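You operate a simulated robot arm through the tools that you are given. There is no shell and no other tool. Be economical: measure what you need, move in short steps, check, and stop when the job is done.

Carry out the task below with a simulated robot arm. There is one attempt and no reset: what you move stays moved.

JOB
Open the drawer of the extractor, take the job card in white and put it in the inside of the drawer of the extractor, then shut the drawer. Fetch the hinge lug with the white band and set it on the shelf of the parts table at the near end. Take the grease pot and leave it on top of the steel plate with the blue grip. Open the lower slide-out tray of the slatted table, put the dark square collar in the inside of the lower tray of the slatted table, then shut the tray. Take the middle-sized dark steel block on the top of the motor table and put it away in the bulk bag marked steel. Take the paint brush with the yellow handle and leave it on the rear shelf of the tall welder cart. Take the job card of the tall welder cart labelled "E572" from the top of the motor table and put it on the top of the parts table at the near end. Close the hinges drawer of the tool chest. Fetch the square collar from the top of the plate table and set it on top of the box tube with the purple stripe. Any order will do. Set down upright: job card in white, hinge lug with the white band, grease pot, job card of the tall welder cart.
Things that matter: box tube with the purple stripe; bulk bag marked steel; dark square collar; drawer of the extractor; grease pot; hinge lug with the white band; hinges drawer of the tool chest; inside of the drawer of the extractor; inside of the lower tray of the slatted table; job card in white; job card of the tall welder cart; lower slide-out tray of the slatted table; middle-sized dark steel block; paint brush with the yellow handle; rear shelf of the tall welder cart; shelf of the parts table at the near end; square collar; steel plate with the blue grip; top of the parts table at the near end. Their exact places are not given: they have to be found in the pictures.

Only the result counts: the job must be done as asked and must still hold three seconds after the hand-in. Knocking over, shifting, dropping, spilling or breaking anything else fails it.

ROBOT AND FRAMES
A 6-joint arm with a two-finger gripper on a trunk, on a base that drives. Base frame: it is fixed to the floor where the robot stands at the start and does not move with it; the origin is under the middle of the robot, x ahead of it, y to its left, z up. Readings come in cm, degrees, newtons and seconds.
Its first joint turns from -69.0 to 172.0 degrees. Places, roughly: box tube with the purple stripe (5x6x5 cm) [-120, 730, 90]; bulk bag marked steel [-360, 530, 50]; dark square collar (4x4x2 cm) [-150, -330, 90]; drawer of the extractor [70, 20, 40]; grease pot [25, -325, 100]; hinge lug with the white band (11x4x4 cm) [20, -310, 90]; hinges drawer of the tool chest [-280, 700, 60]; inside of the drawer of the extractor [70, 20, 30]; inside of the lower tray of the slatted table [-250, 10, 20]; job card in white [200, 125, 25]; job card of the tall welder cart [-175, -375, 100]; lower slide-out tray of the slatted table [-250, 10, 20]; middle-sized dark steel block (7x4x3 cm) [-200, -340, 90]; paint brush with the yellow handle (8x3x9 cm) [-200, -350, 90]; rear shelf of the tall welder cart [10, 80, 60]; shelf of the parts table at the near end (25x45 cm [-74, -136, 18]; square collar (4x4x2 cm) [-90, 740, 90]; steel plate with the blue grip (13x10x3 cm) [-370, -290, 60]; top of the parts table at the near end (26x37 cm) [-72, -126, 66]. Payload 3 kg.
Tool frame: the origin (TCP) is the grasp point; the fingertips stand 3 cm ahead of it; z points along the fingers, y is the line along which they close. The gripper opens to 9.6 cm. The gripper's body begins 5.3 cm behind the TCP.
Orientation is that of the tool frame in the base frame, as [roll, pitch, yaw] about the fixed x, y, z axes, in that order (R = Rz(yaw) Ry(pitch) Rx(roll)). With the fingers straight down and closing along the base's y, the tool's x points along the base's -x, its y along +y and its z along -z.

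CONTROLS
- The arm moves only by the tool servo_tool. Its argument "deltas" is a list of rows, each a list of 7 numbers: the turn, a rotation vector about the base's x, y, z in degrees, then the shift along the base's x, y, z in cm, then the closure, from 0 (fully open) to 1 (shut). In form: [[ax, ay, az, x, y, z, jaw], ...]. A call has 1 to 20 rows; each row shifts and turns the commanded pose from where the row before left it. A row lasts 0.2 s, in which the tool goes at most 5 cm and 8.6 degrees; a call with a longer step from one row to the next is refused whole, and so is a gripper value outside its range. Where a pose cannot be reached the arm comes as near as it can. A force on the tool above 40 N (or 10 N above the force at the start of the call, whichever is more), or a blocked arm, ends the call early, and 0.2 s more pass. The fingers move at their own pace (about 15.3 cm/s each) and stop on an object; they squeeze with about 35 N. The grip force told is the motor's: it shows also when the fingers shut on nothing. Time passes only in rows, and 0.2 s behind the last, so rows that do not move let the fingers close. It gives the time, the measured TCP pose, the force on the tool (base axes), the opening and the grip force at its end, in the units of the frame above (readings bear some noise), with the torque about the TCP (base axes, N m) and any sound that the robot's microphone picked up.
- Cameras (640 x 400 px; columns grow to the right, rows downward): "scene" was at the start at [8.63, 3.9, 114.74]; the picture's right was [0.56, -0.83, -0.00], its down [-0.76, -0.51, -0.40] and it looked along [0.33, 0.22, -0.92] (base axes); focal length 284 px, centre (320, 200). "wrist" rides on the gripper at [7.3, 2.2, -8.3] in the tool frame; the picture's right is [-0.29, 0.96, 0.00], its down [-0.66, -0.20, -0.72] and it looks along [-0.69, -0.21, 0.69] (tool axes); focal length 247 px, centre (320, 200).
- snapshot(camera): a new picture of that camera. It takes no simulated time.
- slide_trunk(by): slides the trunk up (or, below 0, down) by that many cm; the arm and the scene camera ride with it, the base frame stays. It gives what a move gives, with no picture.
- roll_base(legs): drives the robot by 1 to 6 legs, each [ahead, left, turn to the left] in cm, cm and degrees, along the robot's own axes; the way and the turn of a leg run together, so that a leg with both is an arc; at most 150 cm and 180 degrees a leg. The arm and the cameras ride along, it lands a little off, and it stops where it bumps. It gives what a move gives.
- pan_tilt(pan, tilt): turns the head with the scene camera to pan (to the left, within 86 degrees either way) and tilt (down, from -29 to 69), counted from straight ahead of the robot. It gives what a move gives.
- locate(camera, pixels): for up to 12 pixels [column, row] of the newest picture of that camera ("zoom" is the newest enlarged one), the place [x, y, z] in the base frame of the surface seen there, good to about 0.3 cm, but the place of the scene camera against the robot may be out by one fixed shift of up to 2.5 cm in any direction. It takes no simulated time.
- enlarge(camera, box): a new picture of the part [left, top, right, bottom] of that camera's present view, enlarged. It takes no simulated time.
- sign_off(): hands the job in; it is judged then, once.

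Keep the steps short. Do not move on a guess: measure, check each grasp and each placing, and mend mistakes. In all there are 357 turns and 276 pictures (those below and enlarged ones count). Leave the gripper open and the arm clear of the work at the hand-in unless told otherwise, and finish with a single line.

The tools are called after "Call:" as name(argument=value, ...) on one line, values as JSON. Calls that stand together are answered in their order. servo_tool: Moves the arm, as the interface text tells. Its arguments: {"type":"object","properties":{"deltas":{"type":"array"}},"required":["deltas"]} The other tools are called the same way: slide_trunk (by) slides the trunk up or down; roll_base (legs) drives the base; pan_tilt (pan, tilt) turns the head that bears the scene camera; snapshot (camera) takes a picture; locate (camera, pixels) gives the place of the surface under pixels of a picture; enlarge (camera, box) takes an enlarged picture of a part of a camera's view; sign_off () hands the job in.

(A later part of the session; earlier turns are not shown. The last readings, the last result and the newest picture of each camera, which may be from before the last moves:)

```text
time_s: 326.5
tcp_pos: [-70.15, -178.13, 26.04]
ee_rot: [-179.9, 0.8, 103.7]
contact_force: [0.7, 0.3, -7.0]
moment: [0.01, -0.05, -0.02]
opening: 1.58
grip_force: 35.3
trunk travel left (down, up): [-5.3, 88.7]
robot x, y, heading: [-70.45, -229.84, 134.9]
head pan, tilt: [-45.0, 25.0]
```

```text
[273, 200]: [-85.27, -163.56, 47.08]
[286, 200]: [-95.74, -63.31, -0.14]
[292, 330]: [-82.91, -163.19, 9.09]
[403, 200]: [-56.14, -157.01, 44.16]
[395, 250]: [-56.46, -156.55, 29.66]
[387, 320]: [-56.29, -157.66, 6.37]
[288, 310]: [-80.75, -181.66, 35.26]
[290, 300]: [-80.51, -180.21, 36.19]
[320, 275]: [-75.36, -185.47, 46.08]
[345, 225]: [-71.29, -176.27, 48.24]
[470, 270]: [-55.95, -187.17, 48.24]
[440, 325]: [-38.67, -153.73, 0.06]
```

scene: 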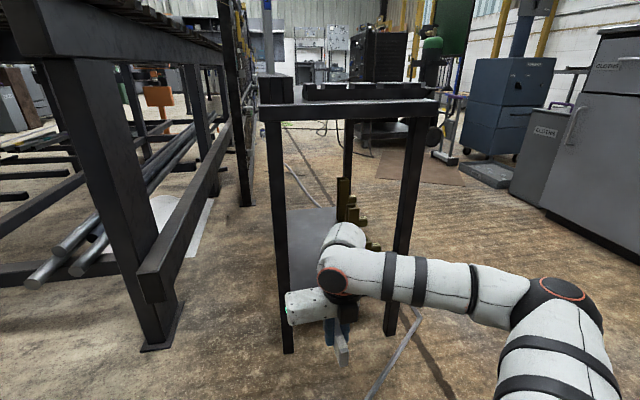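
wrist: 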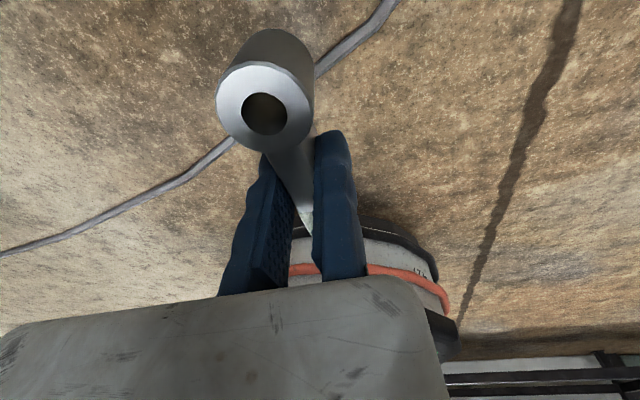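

I choose a placing across the south end of the shelf instead (lug along the short side at y≈−154), which needs less depth. I turn to 128°, set yaw 14°, and line up at x −72.

Call:
roll_base(legs=[[0, 0, -7], [5.3, 6.8, 0]])

Call:
servo_tool(deltas=[[0, 0, -7.6, 0, 0, 0, 1], [0, 0, -7.6, 0, 0, 0, 1], [0, 0, -7.6, 0, 0, 0, 1], [0, 0, -7.6, 0, 0, 0, 1], [0, 0, -7.6, 0, 0, 0, 1], [0, 0, -7.6, 0, 0, 0, 1], [0, 0, -7.6, 0, 0, 0, 1], [0, 0, -7.6, 0, 0, 0, 1], [0, 0, -7.6, 0, 0, 0, 1], [0, 0, -7.6, 0, 0, 0, 1], [0, 0, -6.7, 0, 0, 0, 1], [0, 0, 0, 0, 0, 0, 1]])

Call:
snapshot(camera="scene")

```text
time_s: 328.2
tcp_pos: [-72.45, -178.79, 26.11]
ee_rot: [-179.9, 0.8, 96.7]
contact_force: [0.5, -0.4, -5.6]
moment: [0.0, -0.06, 0.05]
opening: 1.57
grip_force: 34.6
trunk travel left (down, up): [-5.3, 88.7]
robot x, y, heading: [-79.35, -230.56, 127.9]
head pan, tilt: [-45.0, 25.0]
```

```text
time_s: 330.8
tcp_pos: [-72.95, -178.81, 26.12]
ee_rot: [180.0, 0.8, 13.9]
contact_force: [0.1, 0.0, -6.0]
moment: [-0.06, 0.01, 0.01]
opening: 1.58
grip_force: 34.9
out of reach, approached as far as the arm can: row 7
trunk travel left (down, up): [-5.3, 88.7]
robot x, y, heading: [-79.11, -230.25, 128.1]
head pan, tilt: [-45.0, 25.0]
```

```text
161 pictures are left
```

scene: 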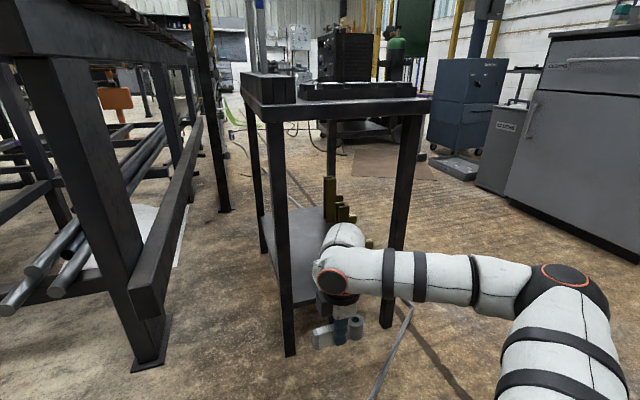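

Call:
locate(camera="scene", pixels=[[400, 250], [450, 255], [500, 260], [545, 268], [318, 270], [405, 200], [392, 240], [280, 250], [288, 300], [290, 250]])

```text
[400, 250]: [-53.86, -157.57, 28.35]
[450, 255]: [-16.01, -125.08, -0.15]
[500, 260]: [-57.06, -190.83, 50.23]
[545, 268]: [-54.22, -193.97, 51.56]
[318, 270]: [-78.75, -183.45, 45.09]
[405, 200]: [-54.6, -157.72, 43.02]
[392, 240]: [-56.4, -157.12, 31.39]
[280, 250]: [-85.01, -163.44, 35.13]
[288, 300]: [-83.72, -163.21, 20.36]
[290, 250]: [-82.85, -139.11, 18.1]
```

Margins are good (~10 cm). I drive 25 cm in (+y).

Call:
roll_base(legs=[[19.4, -16.3, 0]])

Call:
snapshot(camera="wrist")

Call:
snapshot(camera="scene")

```text
time_s: 332.6
tcp_pos: [-72.17, -153.26, 26.27]
ee_rot: [180.0, 0.8, 14.1]
contact_force: [-0.8, 0.5, -5.3]
moment: [-0.04, 0.0, 0.03]
opening: 1.56
grip_force: 34.9
trunk travel left (down, up): [-5.3, 88.7]
robot x, y, heading: [-78.35, -205.02, 128.4]
head pan, tilt: [-45.0, 25.0]
```

```text
160 pictures are left
```

wrist: 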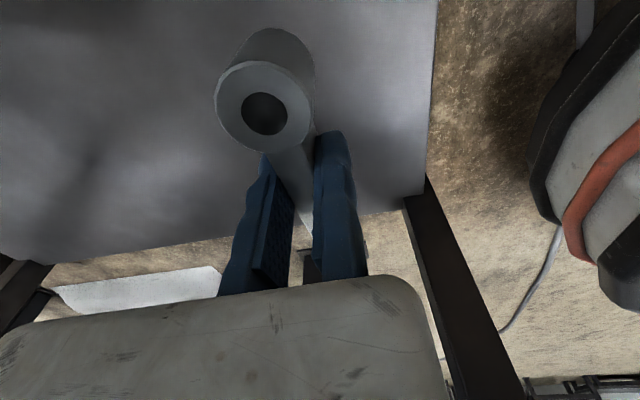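

```text
159 pictures are left
```

scene: 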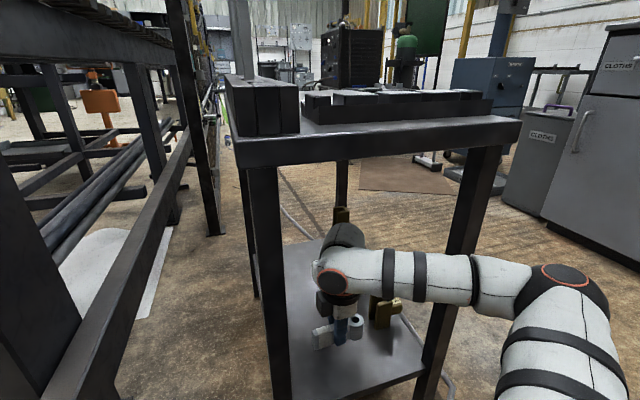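

I lower 4 cm with the trunk, then feel for contact with the arm.

Call:
slide_trunk(by=-4)

Call:
servo_tool(deltas=[[0, 0, 0, 0, 0, -0.3, 1], [0, 0, 0, 0, 0, -0.3, 1], [0, 0, 0, 0, 0, 0, 1]])

```text
time_s: 333.4
tcp_pos: [-72.23, -153.4, 22.18]
ee_rot: [-179.9, 0.8, 14.1]
contact_force: [0.4, 0.6, -6.5]
moment: [-0.08, 0.02, 0.04]
opening: 1.58
grip_force: 35.0
trunk travel left (down, up): [-1.3, 92.7]
robot x, y, heading: [-78.53, -204.57, 128.4]
head pan, tilt: [-45.0, 25.0]
```

```text
time_s: 334.2
tcp_pos: [-72.39, -153.45, 21.72]
ee_rot: [-179.9, 0.6, 14.2]
contact_force: [-0.2, -4.9, 13.4]
moment: [-0.28, -0.1, 0.03]
opening: 1.54
grip_force: 35.7
trunk travel left (down, up): [-1.3, 92.7]
robot x, y, heading: [-78.22, -204.72, 128.2]
head pan, tilt: [-45.0, 25.0]
```

Contact (force changed from −6 to +13 N). I open and lift clear with the trunk.

Call:
servo_tool(deltas=[[0, 0, 0, 0, 0, 0.1, 0.9], [0, 0, 0, 0, 0, 0, 0.7], [0, 0, 0, 0, 0, 0, 0.55], [0, 0, 0, 0, 0, 0, 0.55]])

Call:
slide_trunk(by=8)

Call:
snapshot(camera="wrist")

```text
time_s: 335.2
tcp_pos: [-72.22, -153.36, 21.73]
ee_rot: [-179.9, 0.7, 14.1]
contact_force: [-0.5, -0.1, -0.2]
moment: [-0.01, 0.01, 0.01]
opening: 4.36
grip_force: 0.0
trunk travel left (down, up): [-1.3, 92.7]
robot x, y, heading: [-78.32, -204.92, 128.1]
head pan, tilt: [-45.0, 25.0]
```

```text
time_s: 336.4
tcp_pos: [-72.09, -153.4, 29.57]
ee_rot: [-179.8, 0.7, 14.1]
contact_force: [0.2, 0.7, -0.4]
moment: [0.0, -0.02, 0.03]
opening: 4.32
grip_force: 0.1
trunk travel left (down, up): [-9.3, 84.7]
robot x, y, heading: [-78.55, -204.78, 128.2]
head pan, tilt: [-45.0, 25.0]
```

```text
158 pictures are left
```

wrist: 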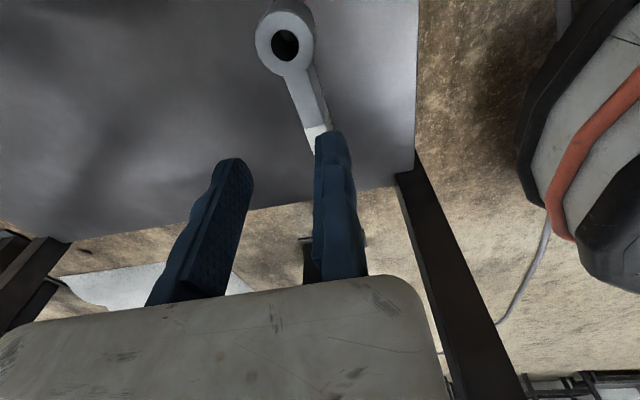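

The lug stands on the shelf. I back out, raise the trunk, turn to −42° and look at the motor table.

Call:
roll_base(legs=[[-19.4, 16.3, 0]])

Call:
slide_trunk(by=40)

Call:
slide_trunk(by=38)

Call:
roll_base(legs=[[0, 0, 150], [0, 0, 40]])

Call:
pan_tilt(pan=-70, tilt=25)

Call:
snapshot(camera="scene")

```text
time_s: 338.2
tcp_pos: [-73.3, -178.49, 29.59]
ee_rot: [-179.9, 0.7, 14.4]
contact_force: [0.2, 0.9, -0.1]
moment: [-0.01, 0.01, -0.03]
opening: 4.33
grip_force: 0.0
trunk travel left (down, up): [-9.3, 84.7]
robot x, y, heading: [-79.34, -229.87, 128.3]
head pan, tilt: [-45.0, 25.0]
```

```text
time_s: 342.1
tcp_pos: [-73.34, -178.52, 69.65]
ee_rot: [-179.8, 0.7, 14.4]
contact_force: [0.0, 0.7, 0.2]
moment: [0.05, 0.0, 0.02]
opening: 4.33
grip_force: 0.1
trunk travel left (down, up): [-49.3, 44.7]
robot x, y, heading: [-79.47, -229.93, 128.4]
head pan, tilt: [-45.0, 25.0]
```

```text
time_s: 345.7
tcp_pos: [-73.38, -178.57, 107.65]
ee_rot: [-179.8, 0.7, 14.3]
contact_force: [0.7, -1.1, 0.5]
moment: [0.02, -0.01, 0.01]
opening: 4.32
grip_force: 0.0
trunk travel left (down, up): [-87.3, 6.7]
robot x, y, heading: [-79.23, -230.19, 128.5]
head pan, tilt: [-45.0, 25.0]
```

```text
time_s: 354.1
tcp_pos: [-77.98, -281.88, 107.55]
ee_rot: [-179.9, 0.6, -157.4]
contact_force: [0.3, -0.9, -0.7]
moment: [0.0, 0.0, -0.02]
opening: 4.33
grip_force: 0.1
trunk travel left (down, up): [-87.3, 6.7]
robot x, y, heading: [-79.6, -230.22, -43.2]
head pan, tilt: [-45.0, 25.0]
```

```text
time_s: 355.0
tcp_pos: [-77.81, -282.0, 107.64]
ee_rot: [-179.9, 0.7, -157.4]
contact_force: [0.4, 0.1, -0.3]
moment: [0.0, -0.01, 0.01]
opening: 4.34
grip_force: 0.1
trunk travel left (down, up): [-87.3, 6.7]
robot x, y, heading: [-79.17, -229.94, -43.5]
head pan, tilt: [-70.0, 25.0]
```

```text
157 pictures are left
```

scene: 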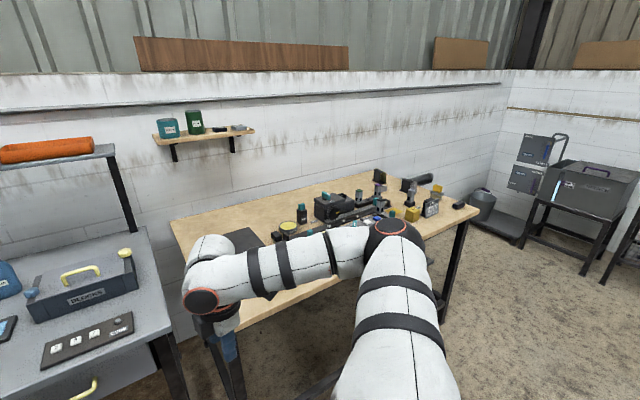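

Call:
enlarge(camera="scene", box=[230, 160, 480, 320])

Call:
pan_tilt(pan=-86, tilt=25)

Call:
enlarge(camera="scene", box=[200, 130, 440, 290])

```text
2.50 times, centred on (355, 240) of scene
```

zoom: 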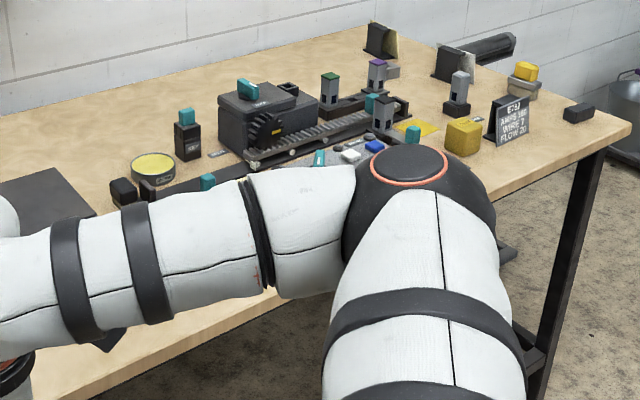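

```text
time_s: 355.8
tcp_pos: [-77.95, -281.96, 107.7]
ee_rot: [-179.9, 0.7, -157.4]
contact_force: [0.0, -0.6, -0.1]
moment: [-0.01, -0.01, 0.0]
opening: 4.35
grip_force: 0.1
trunk travel left (down, up): [-87.3, 6.7]
robot x, y, heading: [-79.28, -230.17, -43.3]
head pan, tilt: [-85.9, 25.0]
```

```text
2.50 times, centred on (320, 210) of scene
```

zoom: 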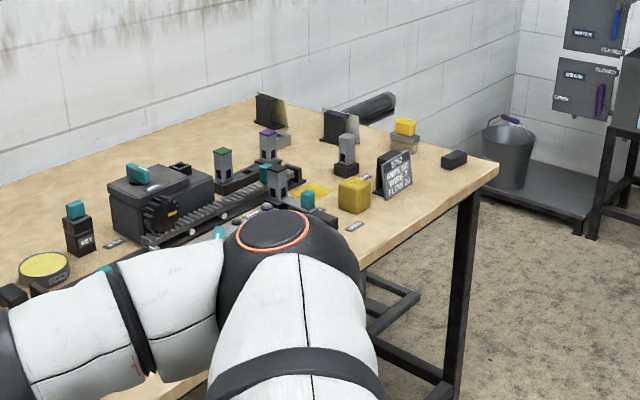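

I zoom in on the placards to read them.

Call:
enlarge(camera="scene", box=[330, 170, 390, 210])

Call:
enlarge(camera="scene", box=[280, 155, 380, 215])

```text
10.00 times, centred on (360, 190) of scene
```

zoom: 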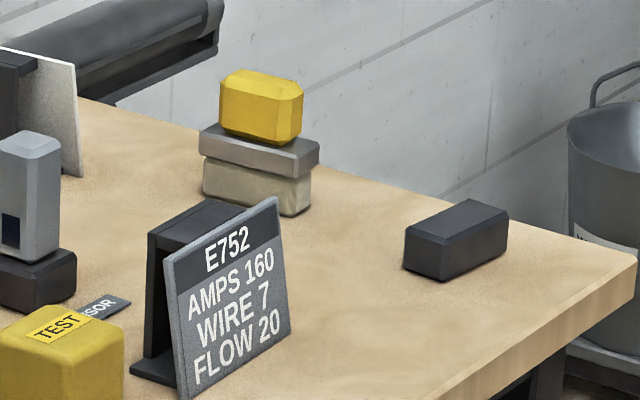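

```text
6.40 times, centred on (330, 185) of scene
```

zoom: 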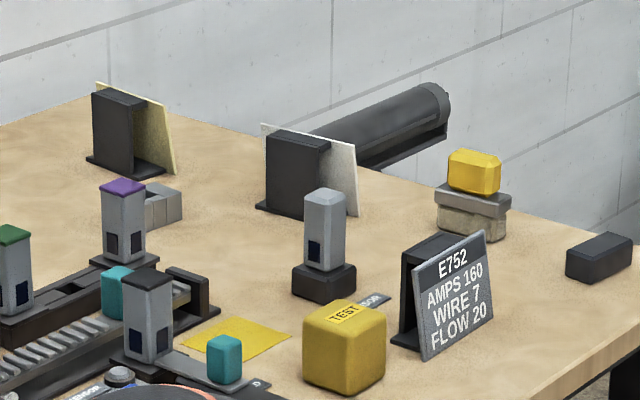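

Call:
locate(camera="zoom", pixels=[[125, 90], [165, 130], [130, 170], [310, 150], [350, 170], [290, 205], [455, 300], [475, 170], [475, 200], [475, 225], [600, 250], [620, 245]])

Call:
snapshot(camera="wrist")

```text
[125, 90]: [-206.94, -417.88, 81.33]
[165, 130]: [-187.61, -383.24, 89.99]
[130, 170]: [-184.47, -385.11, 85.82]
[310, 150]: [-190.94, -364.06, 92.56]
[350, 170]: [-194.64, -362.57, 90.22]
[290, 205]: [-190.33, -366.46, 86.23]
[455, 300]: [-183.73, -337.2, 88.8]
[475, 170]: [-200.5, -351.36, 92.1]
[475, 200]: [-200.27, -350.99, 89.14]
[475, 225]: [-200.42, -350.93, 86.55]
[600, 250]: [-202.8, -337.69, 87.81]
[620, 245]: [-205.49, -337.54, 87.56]
```

```text
152 pictures are left
```

wrist: 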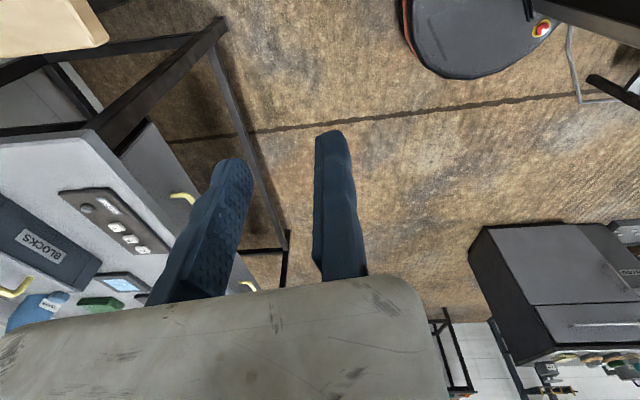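

Call:
snapshot(camera="scene")

Call:
locate(camera="scene", pixels=[[381, 200], [325, 245], [250, 175], [295, 168], [390, 200], [500, 200], [430, 200], [460, 215], [550, 230], [420, 220], [530, 150], [370, 290]])

```text
151 pictures are left
```

scene: 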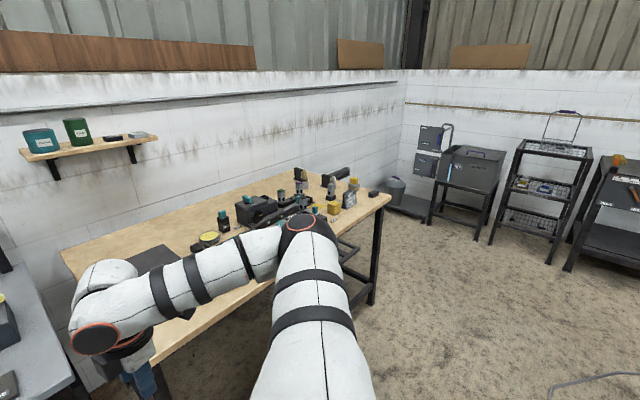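

```text
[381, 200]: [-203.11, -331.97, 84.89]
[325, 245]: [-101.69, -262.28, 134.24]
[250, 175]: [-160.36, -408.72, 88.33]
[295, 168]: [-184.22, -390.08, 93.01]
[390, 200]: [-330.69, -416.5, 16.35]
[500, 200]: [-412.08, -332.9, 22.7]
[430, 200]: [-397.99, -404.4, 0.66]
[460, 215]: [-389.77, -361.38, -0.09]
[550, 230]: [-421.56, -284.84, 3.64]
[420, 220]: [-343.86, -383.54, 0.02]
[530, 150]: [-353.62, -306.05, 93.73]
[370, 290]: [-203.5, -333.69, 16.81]
```

Cards at ≈(−186,−384), (−192,−364) face the other way; E752 at (−184,−337) is a decoy. I drive round to the west end of the table to read the other faces.

Call:
roll_base(legs=[[-118, -90.5, 0], [0, 0, 98]])

Call:
roll_base(legs=[[-120, -66, 0]])

Call:
pan_tilt(pan=-75, tilt=28)

Call:
snapshot(camera="scene")

```text
time_s: 367.4
tcp_pos: [-178.6, -203.61, 107.54]
ee_rot: [-179.9, 0.6, -56.6]
contact_force: [-0.1, 0.1, -0.1]
moment: [-0.01, -0.03, 0.0]
opening: 4.33
grip_force: 0.2
trunk travel left (down, up): [-87.3, 6.7]
robot x, y, heading: [-229.25, -214.55, 57.6]
head pan, tilt: [-85.9, 25.0]
```

```text
time_s: 374.4
tcp_pos: [-188.1, -343.37, 107.66]
ee_rot: [-179.9, 0.7, -57.2]
contact_force: [-0.5, -1.0, 0.0]
moment: [-0.02, 0.0, 0.03]
opening: 4.3
grip_force: 0.0
trunk travel left (down, up): [-87.3, 6.7]
robot x, y, heading: [-239.26, -353.88, 57.0]
head pan, tilt: [-85.9, 25.0]
```

```text
time_s: 375.1
tcp_pos: [-188.09, -343.38, 107.54]
ee_rot: [-180.0, 0.8, -57.2]
contact_force: [0.2, -0.3, -0.2]
moment: [0.0, -0.02, 0.01]
opening: 4.31
grip_force: 0.0
trunk travel left (down, up): [-87.3, 6.7]
robot x, y, heading: [-238.96, -353.75, 57.1]
head pan, tilt: [-75.0, 28.0]
```

```text
150 pictures are left
```

scene: 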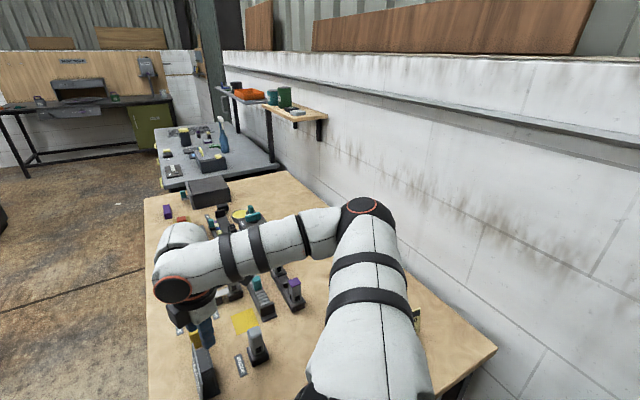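

I shift a bit north-west and turn right to −60° so the arm does not block the view of the cards.

Call:
roll_base(legs=[[10.2, 21, 0], [0, 0, -117]])

Call:
pan_tilt(pan=30, tilt=32)

Call:
snapshot(camera="scene")

```text
time_s: 381.8
tcp_pos: [-264.63, -383.79, 107.56]
ee_rot: [-179.9, 0.7, -174.1]
contact_force: [-0.3, 0.3, -0.5]
moment: [-0.01, 0.0, -0.01]
opening: 4.3
grip_force: 0.1
trunk travel left (down, up): [-87.3, 6.7]
robot x, y, heading: [-251.2, -333.94, -59.9]
head pan, tilt: [-75.0, 28.0]
```

```text
time_s: 383.6
tcp_pos: [-264.56, -383.75, 107.54]
ee_rot: [-179.9, 0.7, -174.1]
contact_force: [0.3, 0.3, 0.5]
moment: [0.01, 0.0, -0.01]
opening: 4.33
grip_force: 0.1
trunk travel left (down, up): [-87.3, 6.7]
robot x, y, heading: [-251.17, -333.62, -59.8]
head pan, tilt: [30.0, 32.0]
```

```text
149 pictures are left
```

scene: 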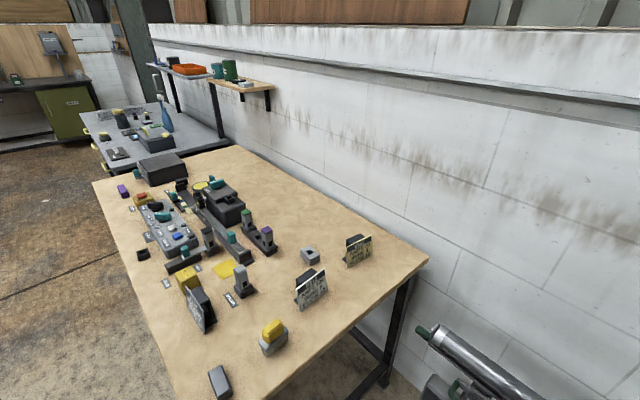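

Excellent view. I read the cards and look over the table.

Call:
enlarge(camera="scene", box=[270, 220, 400, 310])

Call:
enlarge(camera="scene", box=[90, 140, 330, 290])

Call:
enlarge(camera="scene", box=[130, 250, 350, 400])

```text
4.44 times, centred on (335, 265) of scene
```

zoom: 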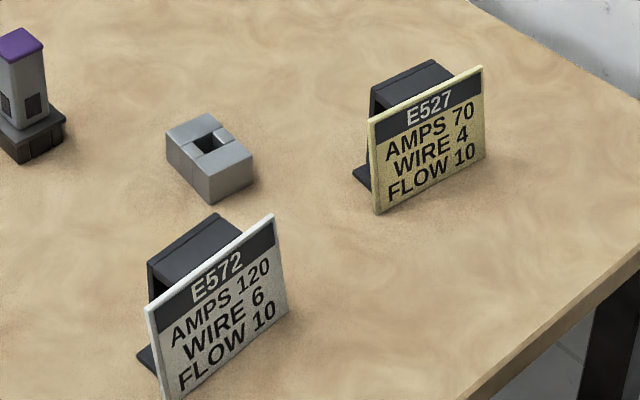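

```text
2.67 times, centred on (210, 215) of scene
```

zoom: 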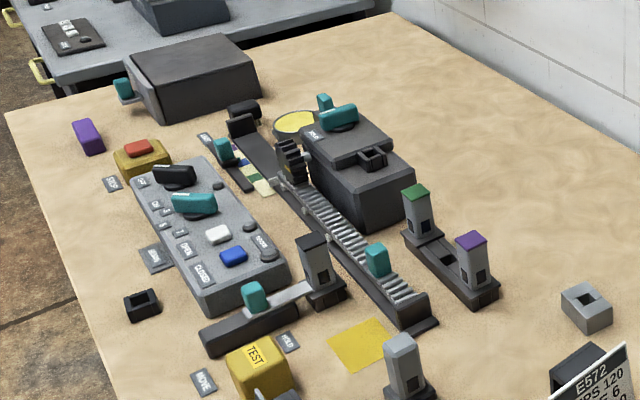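

```text
2.67 times, centred on (240, 325) of scene
```

zoom: 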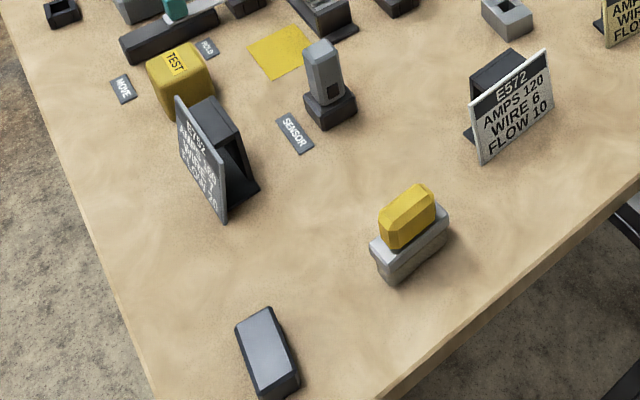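

E572 is the white one in the middle. I locate its points, the dark block, the brush and the dark collar.

Call:
locate(camera="zoom", pixels=[[470, 100], [548, 50], [480, 160], [550, 105], [512, 55], [475, 85], [240, 325], [270, 310], [298, 375], [258, 395], [410, 210], [378, 240]])

Call:
locate(camera="scene", pixels=[[140, 250], [148, 254], [144, 259], [136, 254], [143, 253], [300, 250], [310, 258], [428, 258], [180, 398], [93, 182], [215, 285], [205, 265]])

```text
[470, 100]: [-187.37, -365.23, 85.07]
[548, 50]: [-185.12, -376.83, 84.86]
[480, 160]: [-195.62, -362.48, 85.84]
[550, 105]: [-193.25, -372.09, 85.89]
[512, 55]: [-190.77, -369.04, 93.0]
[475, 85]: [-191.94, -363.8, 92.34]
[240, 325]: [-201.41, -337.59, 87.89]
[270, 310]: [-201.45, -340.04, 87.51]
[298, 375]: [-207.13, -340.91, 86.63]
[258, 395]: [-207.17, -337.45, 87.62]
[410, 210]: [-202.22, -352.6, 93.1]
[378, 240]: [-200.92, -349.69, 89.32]
```

```text
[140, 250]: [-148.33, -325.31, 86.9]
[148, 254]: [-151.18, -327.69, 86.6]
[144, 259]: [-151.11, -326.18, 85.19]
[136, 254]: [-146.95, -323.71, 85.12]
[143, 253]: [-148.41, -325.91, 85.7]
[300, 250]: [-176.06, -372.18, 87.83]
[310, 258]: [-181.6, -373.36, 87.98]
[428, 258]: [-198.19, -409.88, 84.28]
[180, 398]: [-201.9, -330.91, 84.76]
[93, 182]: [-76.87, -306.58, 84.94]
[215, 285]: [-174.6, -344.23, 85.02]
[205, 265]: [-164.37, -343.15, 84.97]
```

Call:
locate(camera="scene", pixels=[[425, 330], [440, 345], [480, 360], [520, 395], [440, 390], [465, 390], [395, 385], [560, 380]])

Call:
pan_tilt(pan=0, tilt=50)

Call:
snapshot(camera="scene")

```text
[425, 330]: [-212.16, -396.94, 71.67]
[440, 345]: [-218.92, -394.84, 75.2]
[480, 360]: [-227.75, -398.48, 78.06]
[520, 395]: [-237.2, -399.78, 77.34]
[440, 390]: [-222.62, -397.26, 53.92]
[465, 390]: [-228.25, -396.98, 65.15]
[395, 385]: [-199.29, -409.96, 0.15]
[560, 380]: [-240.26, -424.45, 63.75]
```

```text
time_s: 384.5
tcp_pos: [-264.53, -383.75, 107.65]
ee_rot: [-179.9, 0.7, -174.2]
contact_force: [-0.3, 0.0, 0.4]
moment: [0.02, 0.0, -0.02]
opening: 4.34
grip_force: 0.1
trunk travel left (down, up): [-87.3, 6.7]
robot x, y, heading: [-250.84, -333.55, -60.1]
head pan, tilt: [0.0, 50.0]
```

```text
145 pictures are left
```

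scene: 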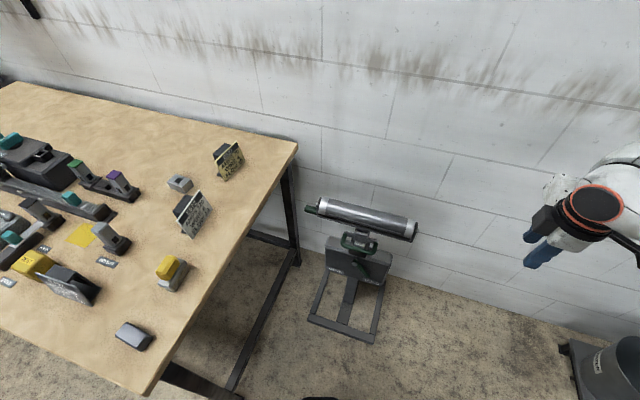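

I approach from the north-west: turn to 26°, then shift to (−238,−352), and set tool yaw 13°.

Call:
roll_base(legs=[[0, 0, 86], [3.1, -22, 0]])

Call:
servo_tool(deltas=[[0, 0, 8, 0, 0, 0, 0.15], [0, 0, 8, 0, 0, 0, 0.15], [0, 0, 8, 0, 0, 0, 0.15], [0, 0, 8, 0, 0, 0, 0.15], [0, 0, 8, 0, 0, 0, 0.15], [0, 0, 8, 0, 0, 0, 0.15], [0, 0, 8, 0, 0, 0, 0.15], [0, 0, 8, 0, 0, 0, 0.15], [0, 0, 8, 0, 0, 0, 0.15], [0, 0, 8, 0, 0, 0, 0.15], [0, 0, 8, 0, 0, 0, 0.15], [0, 0, 8, 0, 0, 0, 0.15], [0, 0, 5, 0, 0, 0, 0.15], [0, 0, 0, 0, 0, 0, 0.15]])

Call:
snapshot(camera="wrist")

```text
time_s: 389.9
tcp_pos: [-189.18, -367.89, 107.59]
ee_rot: [-179.9, 0.7, -87.2]
contact_force: [0.0, -0.1, 1.3]
moment: [0.04, -0.02, -0.02]
opening: 4.34
grip_force: 0.0
trunk travel left (down, up): [-87.3, 6.7]
robot x, y, heading: [-238.1, -352.11, 27.0]
head pan, tilt: [0.0, 50.0]
```

```text
time_s: 392.9
tcp_pos: [-189.2, -367.95, 107.66]
ee_rot: [-180.0, 0.6, 13.9]
contact_force: [0.1, 0.2, 0.6]
moment: [-0.02, -0.02, 0.02]
opening: 8.17
grip_force: 0.0
trunk travel left (down, up): [-87.3, 6.7]
robot x, y, heading: [-238.1, -351.7, 26.5]
head pan, tilt: [0.0, 50.0]
```

```text
144 pictures are left
```

wrist: 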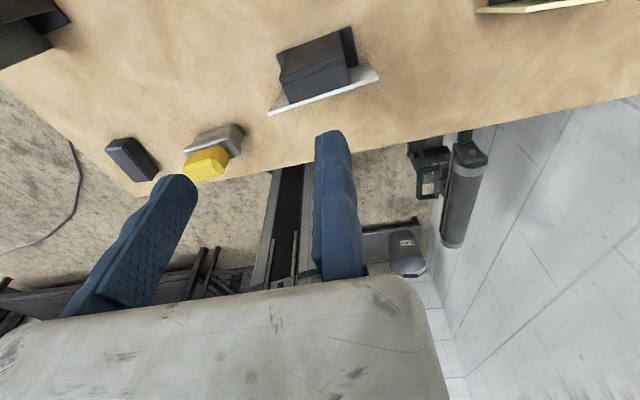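

I see card and block at (320,75). I enlarge and locate the block's top corners.

Call:
enlarge(camera="wrist", box=[250, 10, 400, 130])

Call:
locate(camera="wrist", pixels=[[286, 100], [348, 80], [281, 80], [344, 62], [315, 80], [270, 112], [375, 75], [315, 55], [290, 60], [300, 130], [400, 60], [340, 35]])

```text
3.33 times, centred on (325, 70) of wrist
```

zoom: 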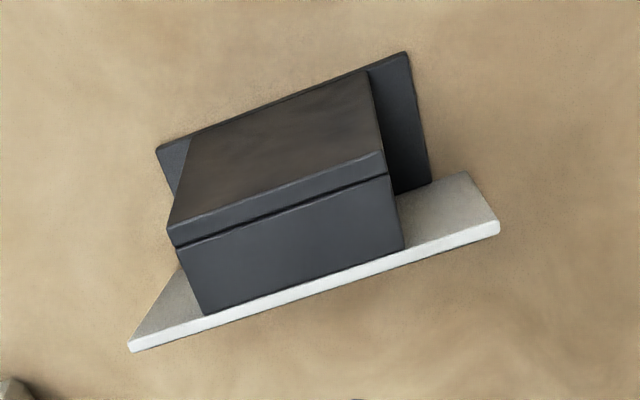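

```text
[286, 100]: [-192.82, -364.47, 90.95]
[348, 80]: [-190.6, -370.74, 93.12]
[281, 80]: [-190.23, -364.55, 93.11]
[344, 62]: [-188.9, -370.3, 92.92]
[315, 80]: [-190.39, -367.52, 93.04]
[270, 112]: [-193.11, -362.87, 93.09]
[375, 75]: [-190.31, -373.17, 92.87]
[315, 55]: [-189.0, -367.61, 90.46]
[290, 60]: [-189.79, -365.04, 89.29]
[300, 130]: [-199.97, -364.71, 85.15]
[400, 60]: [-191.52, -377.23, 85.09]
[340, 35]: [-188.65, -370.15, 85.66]
```

Block centre (−190.5,−367.6), top z 93, table z 85.1, card direction 15°. I shift −2.75 cm in y, turn +1.3°, and lower to z 98 to check.

Call:
roll_base(legs=[[-1.4, -2.4, 0]])

Call:
servo_tool(deltas=[[0, 0, 1.4, 0, 0, 0, 0.15], [0, 0, 0, 0, 0, 0, 0.15]])

Call:
slide_trunk(by=-9.5)

Call:
snapshot(camera="wrist")

Call:
locate(camera="wrist", pixels=[[330, 135], [320, 140], [180, 180], [270, 80], [300, 60]])

```text
time_s: 393.7
tcp_pos: [-189.4, -370.26, 107.6]
ee_rot: [179.9, 0.8, 13.8]
contact_force: [-0.3, 1.4, 0.5]
moment: [-0.05, 0.01, -0.01]
opening: 8.15
grip_force: 0.0
trunk travel left (down, up): [-87.3, 6.7]
robot x, y, heading: [-238.72, -354.15, 26.9]
head pan, tilt: [0.0, 50.0]
```

```text
time_s: 394.3
tcp_pos: [-189.43, -370.55, 107.65]
ee_rot: [-180.0, 0.8, 15.3]
contact_force: [-0.9, 0.1, 0.2]
moment: [-0.02, 0.03, 0.0]
opening: 8.16
grip_force: 0.0
trunk travel left (down, up): [-87.3, 6.7]
robot x, y, heading: [-238.7, -354.39, 27.1]
head pan, tilt: [0.0, 50.0]
```

```text
time_s: 395.6
tcp_pos: [-189.42, -370.76, 98.21]
ee_rot: [-179.8, 0.7, 15.3]
contact_force: [-0.4, -0.7, 0.4]
moment: [-0.06, 0.0, -0.02]
opening: 8.19
grip_force: 0.0
trunk travel left (down, up): [-77.8, 16.2]
robot x, y, heading: [-238.46, -354.52, 27.1]
head pan, tilt: [0.0, 50.0]
```

```text
142 pictures are left
```

wrist: 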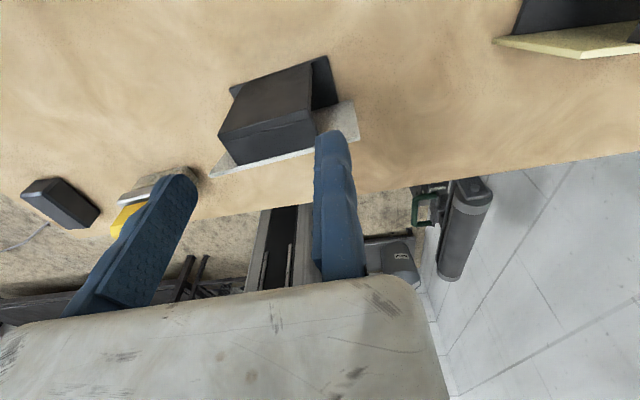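

```text
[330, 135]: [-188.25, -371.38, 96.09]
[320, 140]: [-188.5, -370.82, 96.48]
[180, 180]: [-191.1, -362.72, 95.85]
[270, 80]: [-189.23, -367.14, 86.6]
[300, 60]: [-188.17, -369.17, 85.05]
```

I shift 0.45 cm in +x for clearance to the card's back, then lower 7.2 cm.

Call:
servo_tool(deltas=[[0, 0, 0, 0.45, -0.1, 0, 0.12], [0, 0, 0, 0, 0, 0, 0.12]])

Call:
slide_trunk(by=-4.5)

Call:
slide_trunk(by=-2.7)

Call:
snapshot(camera="wrist")

```text
time_s: 396.2
tcp_pos: [-189.03, -370.86, 97.92]
ee_rot: [180.0, 0.7, 15.3]
contact_force: [0.1, -0.2, 0.5]
moment: [0.01, -0.02, 0.03]
opening: 8.46
grip_force: 0.1
trunk travel left (down, up): [-77.8, 16.2]
robot x, y, heading: [-238.63, -354.5, 26.8]
head pan, tilt: [0.0, 50.0]
```

```text
time_s: 397.1
tcp_pos: [-189.05, -371.01, 93.51]
ee_rot: [180.0, 0.6, 15.2]
contact_force: [0.0, 0.6, 0.0]
moment: [0.01, 0.02, 0.01]
opening: 8.43
grip_force: 0.1
trunk travel left (down, up): [-73.3, 20.7]
robot x, y, heading: [-238.61, -353.96, 26.7]
head pan, tilt: [0.0, 50.0]
```

```text
time_s: 397.8
tcp_pos: [-189.09, -370.84, 90.74]
ee_rot: [-179.9, 0.7, 15.3]
contact_force: [-0.4, 0.1, -0.3]
moment: [0.01, -0.02, -0.02]
opening: 8.45
grip_force: 0.0
trunk travel left (down, up): [-70.6, 23.4]
robot x, y, heading: [-238.27, -354.59, 27.2]
head pan, tilt: [0.0, 50.0]
```

```text
141 pictures are left
```

wrist: 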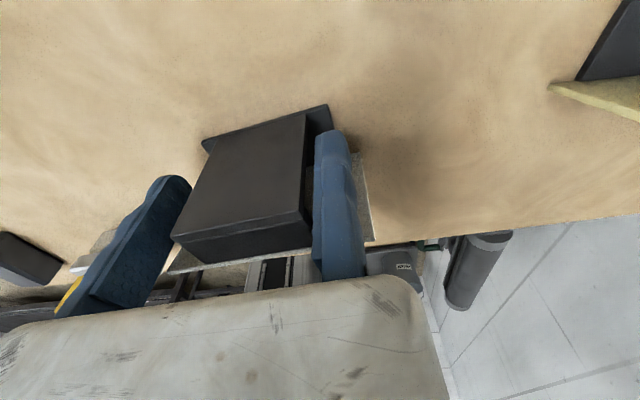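

Straddling. I close and lift.

Call:
servo_tool(deltas=[[0, 0, 0, 0, 0, 0, 0.3], [0, 0, 0, 0, 0, 0, 0.4], [0, 0, 0, 0, 0, 0, 0.6], [0, 0, 0, 0, 0, 0, 1], [0, 0, 0, 0, 0, 0, 1], [0, 0, 0, 0, 0, 0, 1]])

Call:
slide_trunk(by=16)

Call:
snapshot(camera="wrist")

```text
time_s: 399.2
tcp_pos: [-188.82, -370.79, 90.78]
ee_rot: [-179.9, 0.6, 15.3]
contact_force: [0.5, 0.5, 0.2]
moment: [-0.01, -0.01, -0.01]
opening: 5.87
grip_force: 35.1
trunk travel left (down, up): [-70.6, 23.4]
robot x, y, heading: [-238.66, -354.23, 27.0]
head pan, tilt: [0.0, 50.0]
```

```text
time_s: 401.1
tcp_pos: [-188.91, -370.83, 106.77]
ee_rot: [-179.9, 0.6, 15.3]
contact_force: [0.5, 0.1, -0.5]
moment: [-0.01, -0.04, -0.03]
opening: 5.88
grip_force: 34.9
trunk travel left (down, up): [-86.6, 7.4]
robot x, y, heading: [-238.68, -354.52, 26.9]
head pan, tilt: [0.0, 50.0]
```

```text
140 pictures are left
```

wrist: 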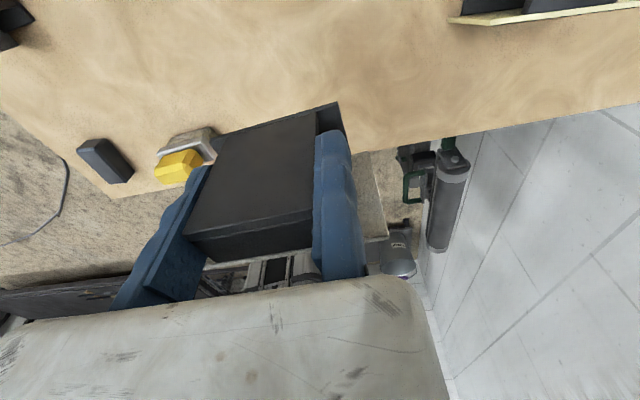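

Held. I carry it: north-west away, then east along y≈−224.

Call:
roll_base(legs=[[41, 125, 0], [133.7, -68.1, 0], [80, -35, 0], [0, 0, -148]])

Call:
pan_tilt(pan=-86, tilt=35)

Call:
snapshot(camera="scene")

```text
refused: leg 2 is longer than a leg can be; nothing moved
```

```text
time_s: 402.7
tcp_pos: [-189.05, -370.82, 106.94]
ee_rot: [-179.9, 0.7, 15.3]
contact_force: [0.0, 0.9, -0.3]
moment: [-0.02, -0.03, -0.03]
opening: 5.91
grip_force: 34.5
trunk travel left (down, up): [-86.6, 7.4]
robot x, y, heading: [-238.9, -354.61, 27.2]
head pan, tilt: [-85.9, 35.0]
```

```text
139 pictures are left
```

scene: 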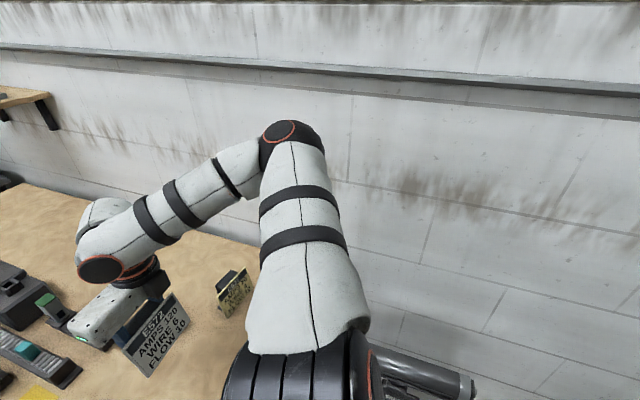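

Call:
roll_base(legs=[[41, 125, 0], [125, -63.7, 0], [84, -41, 0], [0, 0, -148]])

Call:
snapshot(camera="scene")

```text
time_s: 426.5
tcp_pos: [-75.26, -237.36, 106.73]
ee_rot: [-179.8, 0.7, -134.0]
contact_force: [1.0, 0.5, -0.4]
moment: [0.03, 0.06, 0.0]
opening: 5.88
grip_force: 35.4
trunk travel left (down, up): [-86.6, 7.4]
robot x, y, heading: [-24.66, -225.95, -122.4]
head pan, tilt: [-85.9, 35.0]
```

```text
138 pictures are left
```

scene: 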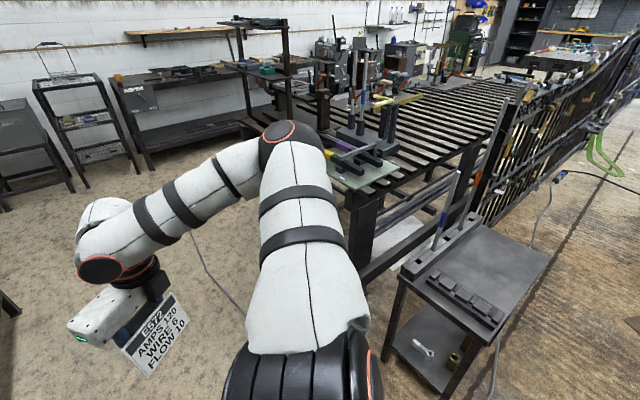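

Call:
locate(camera="scene", pixels=[[480, 250], [500, 225], [548, 255], [505, 330], [400, 275], [475, 217], [470, 265], [520, 260], [450, 290], [490, 310], [440, 225], [457, 175]])

```text
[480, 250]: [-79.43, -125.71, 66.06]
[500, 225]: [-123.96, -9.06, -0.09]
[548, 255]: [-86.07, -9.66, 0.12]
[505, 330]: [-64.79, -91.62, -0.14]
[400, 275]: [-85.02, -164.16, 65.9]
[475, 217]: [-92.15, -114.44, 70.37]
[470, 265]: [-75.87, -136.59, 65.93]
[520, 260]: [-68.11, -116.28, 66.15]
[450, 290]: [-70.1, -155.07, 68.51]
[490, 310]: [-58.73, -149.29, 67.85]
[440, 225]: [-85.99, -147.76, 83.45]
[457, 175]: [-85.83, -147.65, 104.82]
```

Free top at z≈66 around (−72,−126). I drive the card above it.

Call:
roll_base(legs=[[-96.2, -60.2, 0]])

Call:
pan_tilt(pan=-45, tilt=40)

Call:
snapshot(camera="scene")

Call:
snapshot(camera="wrist")

```text
time_s: 432.3
tcp_pos: [-74.65, -123.18, 106.84]
ee_rot: [-179.9, 0.8, -134.4]
contact_force: [-1.0, 0.4, 0.0]
moment: [0.01, 0.04, 0.02]
opening: 5.88
grip_force: 35.0
trunk travel left (down, up): [-86.6, 7.4]
robot x, y, heading: [-23.09, -112.16, -122.7]
head pan, tilt: [-85.9, 35.0]
```

```text
time_s: 433.4
tcp_pos: [-74.61, -123.03, 106.83]
ee_rot: [-180.0, 0.7, -134.5]
contact_force: [0.1, 0.1, -0.4]
moment: [0.0, 0.02, 0.02]
opening: 5.88
grip_force: 35.4
trunk travel left (down, up): [-86.6, 7.4]
robot x, y, heading: [-23.55, -112.4, -122.5]
head pan, tilt: [-45.0, 40.0]
```

```text
137 pictures are left
```

scene: 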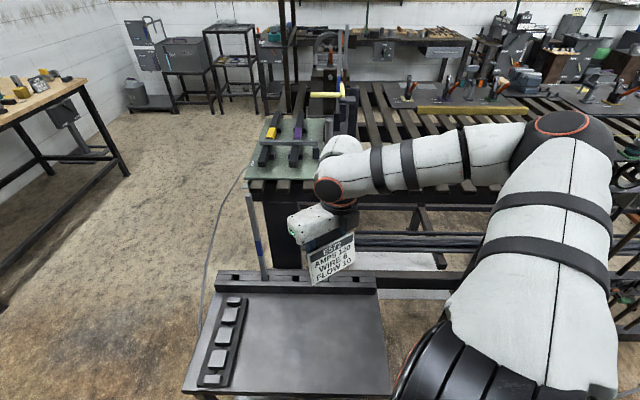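

```text
136 pictures are left
```

wrist: 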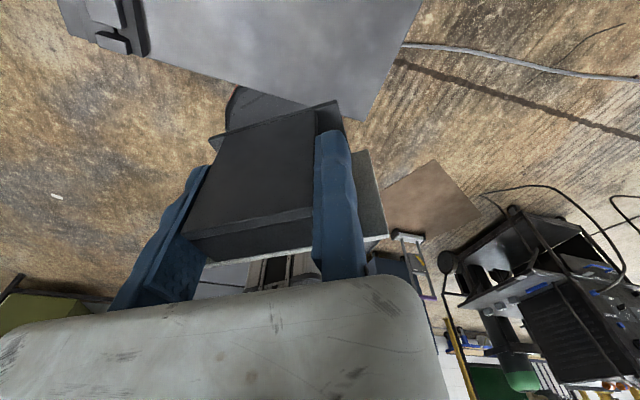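

Call:
locate(camera="scene", pixels=[[375, 297], [388, 390], [250, 297], [240, 385], [310, 340], [300, 283], [370, 285], [335, 390]])

```text
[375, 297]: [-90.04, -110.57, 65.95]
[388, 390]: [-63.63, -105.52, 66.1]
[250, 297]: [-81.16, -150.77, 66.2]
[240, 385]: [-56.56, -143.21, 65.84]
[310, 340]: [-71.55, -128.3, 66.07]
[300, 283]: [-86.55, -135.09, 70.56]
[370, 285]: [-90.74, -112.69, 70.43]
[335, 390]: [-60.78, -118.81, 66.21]
```

Object centre is over the middle of the free area. I lower the trunk 33.5 cm and then feel down with the trunk in small steps.

Call:
slide_trunk(by=-33.5)

Call:
servo_tool(deltas=[[0, 0, 0, 0, 0, -0.4, 1], [0, 0, 0, 0, 0, -0.4, 1], [0, 0, 0, 0, 0, 0, 1]])

Call:
servo_tool(deltas=[[0, 0, 0, 0, 0, -0.3, 1], [0, 0, 0, 0, 0, -0.3, 1], [0, 0, 0, 0, 0, 0, 1]])

```text
time_s: 436.7
tcp_pos: [-74.58, -123.1, 73.25]
ee_rot: [-179.9, 0.8, -134.4]
contact_force: [-0.9, 0.5, -0.5]
moment: [0.01, 0.01, 0.02]
opening: 5.9
grip_force: 35.1
trunk travel left (down, up): [-53.1, 40.9]
robot x, y, heading: [-23.43, -112.32, -122.4]
head pan, tilt: [-45.0, 40.0]
```

```text
time_s: 437.5
tcp_pos: [-74.64, -123.11, 72.55]
ee_rot: [-179.9, 0.7, -134.4]
contact_force: [-0.5, -0.4, -0.6]
moment: [-0.02, 0.02, 0.02]
opening: 5.89
grip_force: 34.9
trunk travel left (down, up): [-53.1, 40.9]
robot x, y, heading: [-23.53, -112.13, -123.0]
head pan, tilt: [-45.0, 40.0]
```

```text
time_s: 438.3
tcp_pos: [-74.66, -123.03, 71.86]
ee_rot: [-179.9, 0.6, -134.4]
contact_force: [-0.1, 0.0, 0.0]
moment: [-0.01, 0.03, -0.02]
opening: 5.89
grip_force: 34.9
trunk travel left (down, up): [-53.1, 40.9]
robot x, y, heading: [-23.45, -112.18, -122.7]
head pan, tilt: [-45.0, 40.0]
```

Call:
servo_tool(deltas=[[0, 0, 0, 0, 0, -0.2, 1], [0, 0, 0, 0, 0, -0.2, 1], [0, 0, 0, 0, 0, 0, 1]])

Call:
servo_tool(deltas=[[0, 0, 0, 0, 0, -0.2, 1], [0, 0, 0, 0, 0, -0.2, 1], [0, 0, 0, 0, 0, 0, 1]])

```text
time_s: 439.1
tcp_pos: [-74.55, -123.01, 71.71]
ee_rot: [179.9, 0.4, -134.5]
contact_force: [-11.1, -1.6, 29.1]
moment: [-0.4, -0.92, -0.18]
opening: 5.88
grip_force: 34.8
trunk travel left (down, up): [-53.1, 40.9]
robot x, y, heading: [-23.32, -112.25, -122.6]
head pan, tilt: [-45.0, 40.0]
```

```text
time_s: 439.9
tcp_pos: [-74.37, -123.09, 71.33]
ee_rot: [180.0, 0.5, -134.4]
contact_force: [-10.0, 0.9, 30.3]
moment: [-0.51, -0.45, -0.14]
opening: 5.91
grip_force: 34.9
trunk travel left (down, up): [-53.1, 40.9]
robot x, y, heading: [-23.61, -112.27, -122.6]
head pan, tilt: [-45.0, 40.0]
```

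Firm contact. I relieve, open, and lift away.

Call:
servo_tool(deltas=[[0, 0, 0, 0, 0, 0.4, 1], [0, 0, 0, 0, 0, 0, 0.3], [0, 0, 0, 0, 0, 0, 0.15], [0, 0, 0, 0, 0, 0, 0.12], [0, 0, 0, 0, 0, 0, 0.12]])

Call:
slide_trunk(by=36)

Call:
snapshot(camera="wrist")

Call:
snapshot(camera="scene")

```text
time_s: 441.1
tcp_pos: [-74.46, -123.07, 71.57]
ee_rot: [-179.9, 0.7, -134.4]
contact_force: [0.3, -0.6, 0.6]
moment: [-0.03, -0.01, -0.04]
opening: 8.48
grip_force: 0.1
trunk travel left (down, up): [-53.1, 40.9]
robot x, y, heading: [-23.81, -112.32, -122.7]
head pan, tilt: [-45.0, 40.0]
```

```text
time_s: 444.6
tcp_pos: [-74.56, -123.15, 107.65]
ee_rot: [-179.8, 0.7, -134.4]
contact_force: [0.2, 0.7, -0.9]
moment: [0.0, -0.01, -0.02]
opening: 8.45
grip_force: 0.1
trunk travel left (down, up): [-89.1, 4.9]
robot x, y, heading: [-23.3, -112.3, -122.5]
head pan, tilt: [-45.0, 40.0]
```

```text
135 pictures are left
```

wrist: 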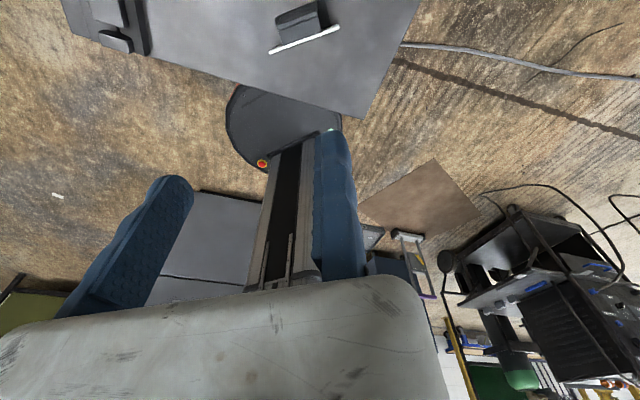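

```text
134 pictures are left
```

scene: 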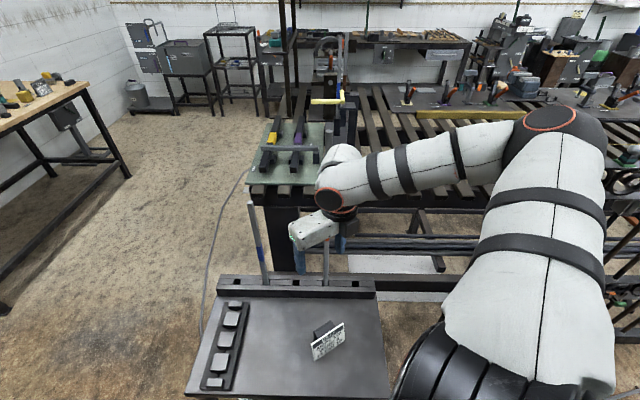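

Card E572 stands upright on the parts table. Next, the grease pot. I drive to (12,−235) and turn to −44°.

Call:
roll_base(legs=[[-18.8, 29.5, 0], [103.7, 66, 0], [0, 0, 78.5]])

Call:
servo_tool(deltas=[[0, 0, -7.2, 0, 0, 0, 0], [0, 0, -7.2, 0, 0, 0, 0], [0, 0, -7.2, 0, 0, 0, 0], [0, 0, -7.2, 0, 0, 0, 0], [0, 0, -7.2, 0, 0, 0, 0], [0, 0, 0, 0, 0, 0, 0]])

Call:
snapshot(camera="wrist")

```text
time_s: 455.9
tcp_pos: [9.77, -287.06, 107.61]
ee_rot: [-179.9, 0.7, -58.3]
contact_force: [0.2, 0.0, 0.5]
moment: [0.03, 0.0, -0.02]
opening: 8.46
grip_force: 0.0
trunk travel left (down, up): [-89.1, 4.9]
robot x, y, heading: [11.16, -234.8, -46.7]
head pan, tilt: [-45.0, 40.0]
```

```text
time_s: 457.4
tcp_pos: [9.77, -286.97, 107.55]
ee_rot: [-179.9, 0.7, -94.4]
contact_force: [-0.3, -0.4, 0.3]
moment: [0.04, -0.04, -0.03]
opening: 9.59
grip_force: 0.1
trunk travel left (down, up): [-89.1, 4.9]
robot x, y, heading: [11.1, -234.89, -46.5]
head pan, tilt: [-45.0, 40.0]
```

```text
133 pictures are left
```

wrist: 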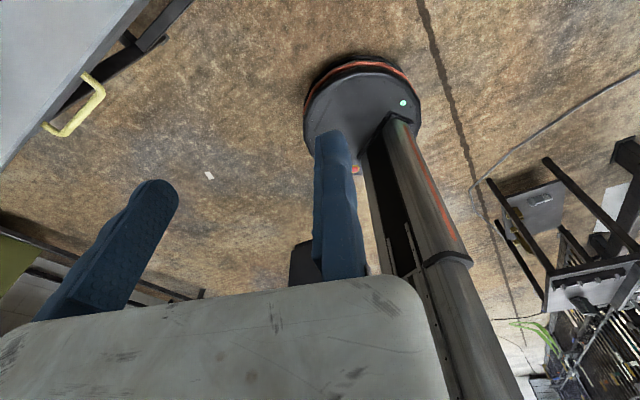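

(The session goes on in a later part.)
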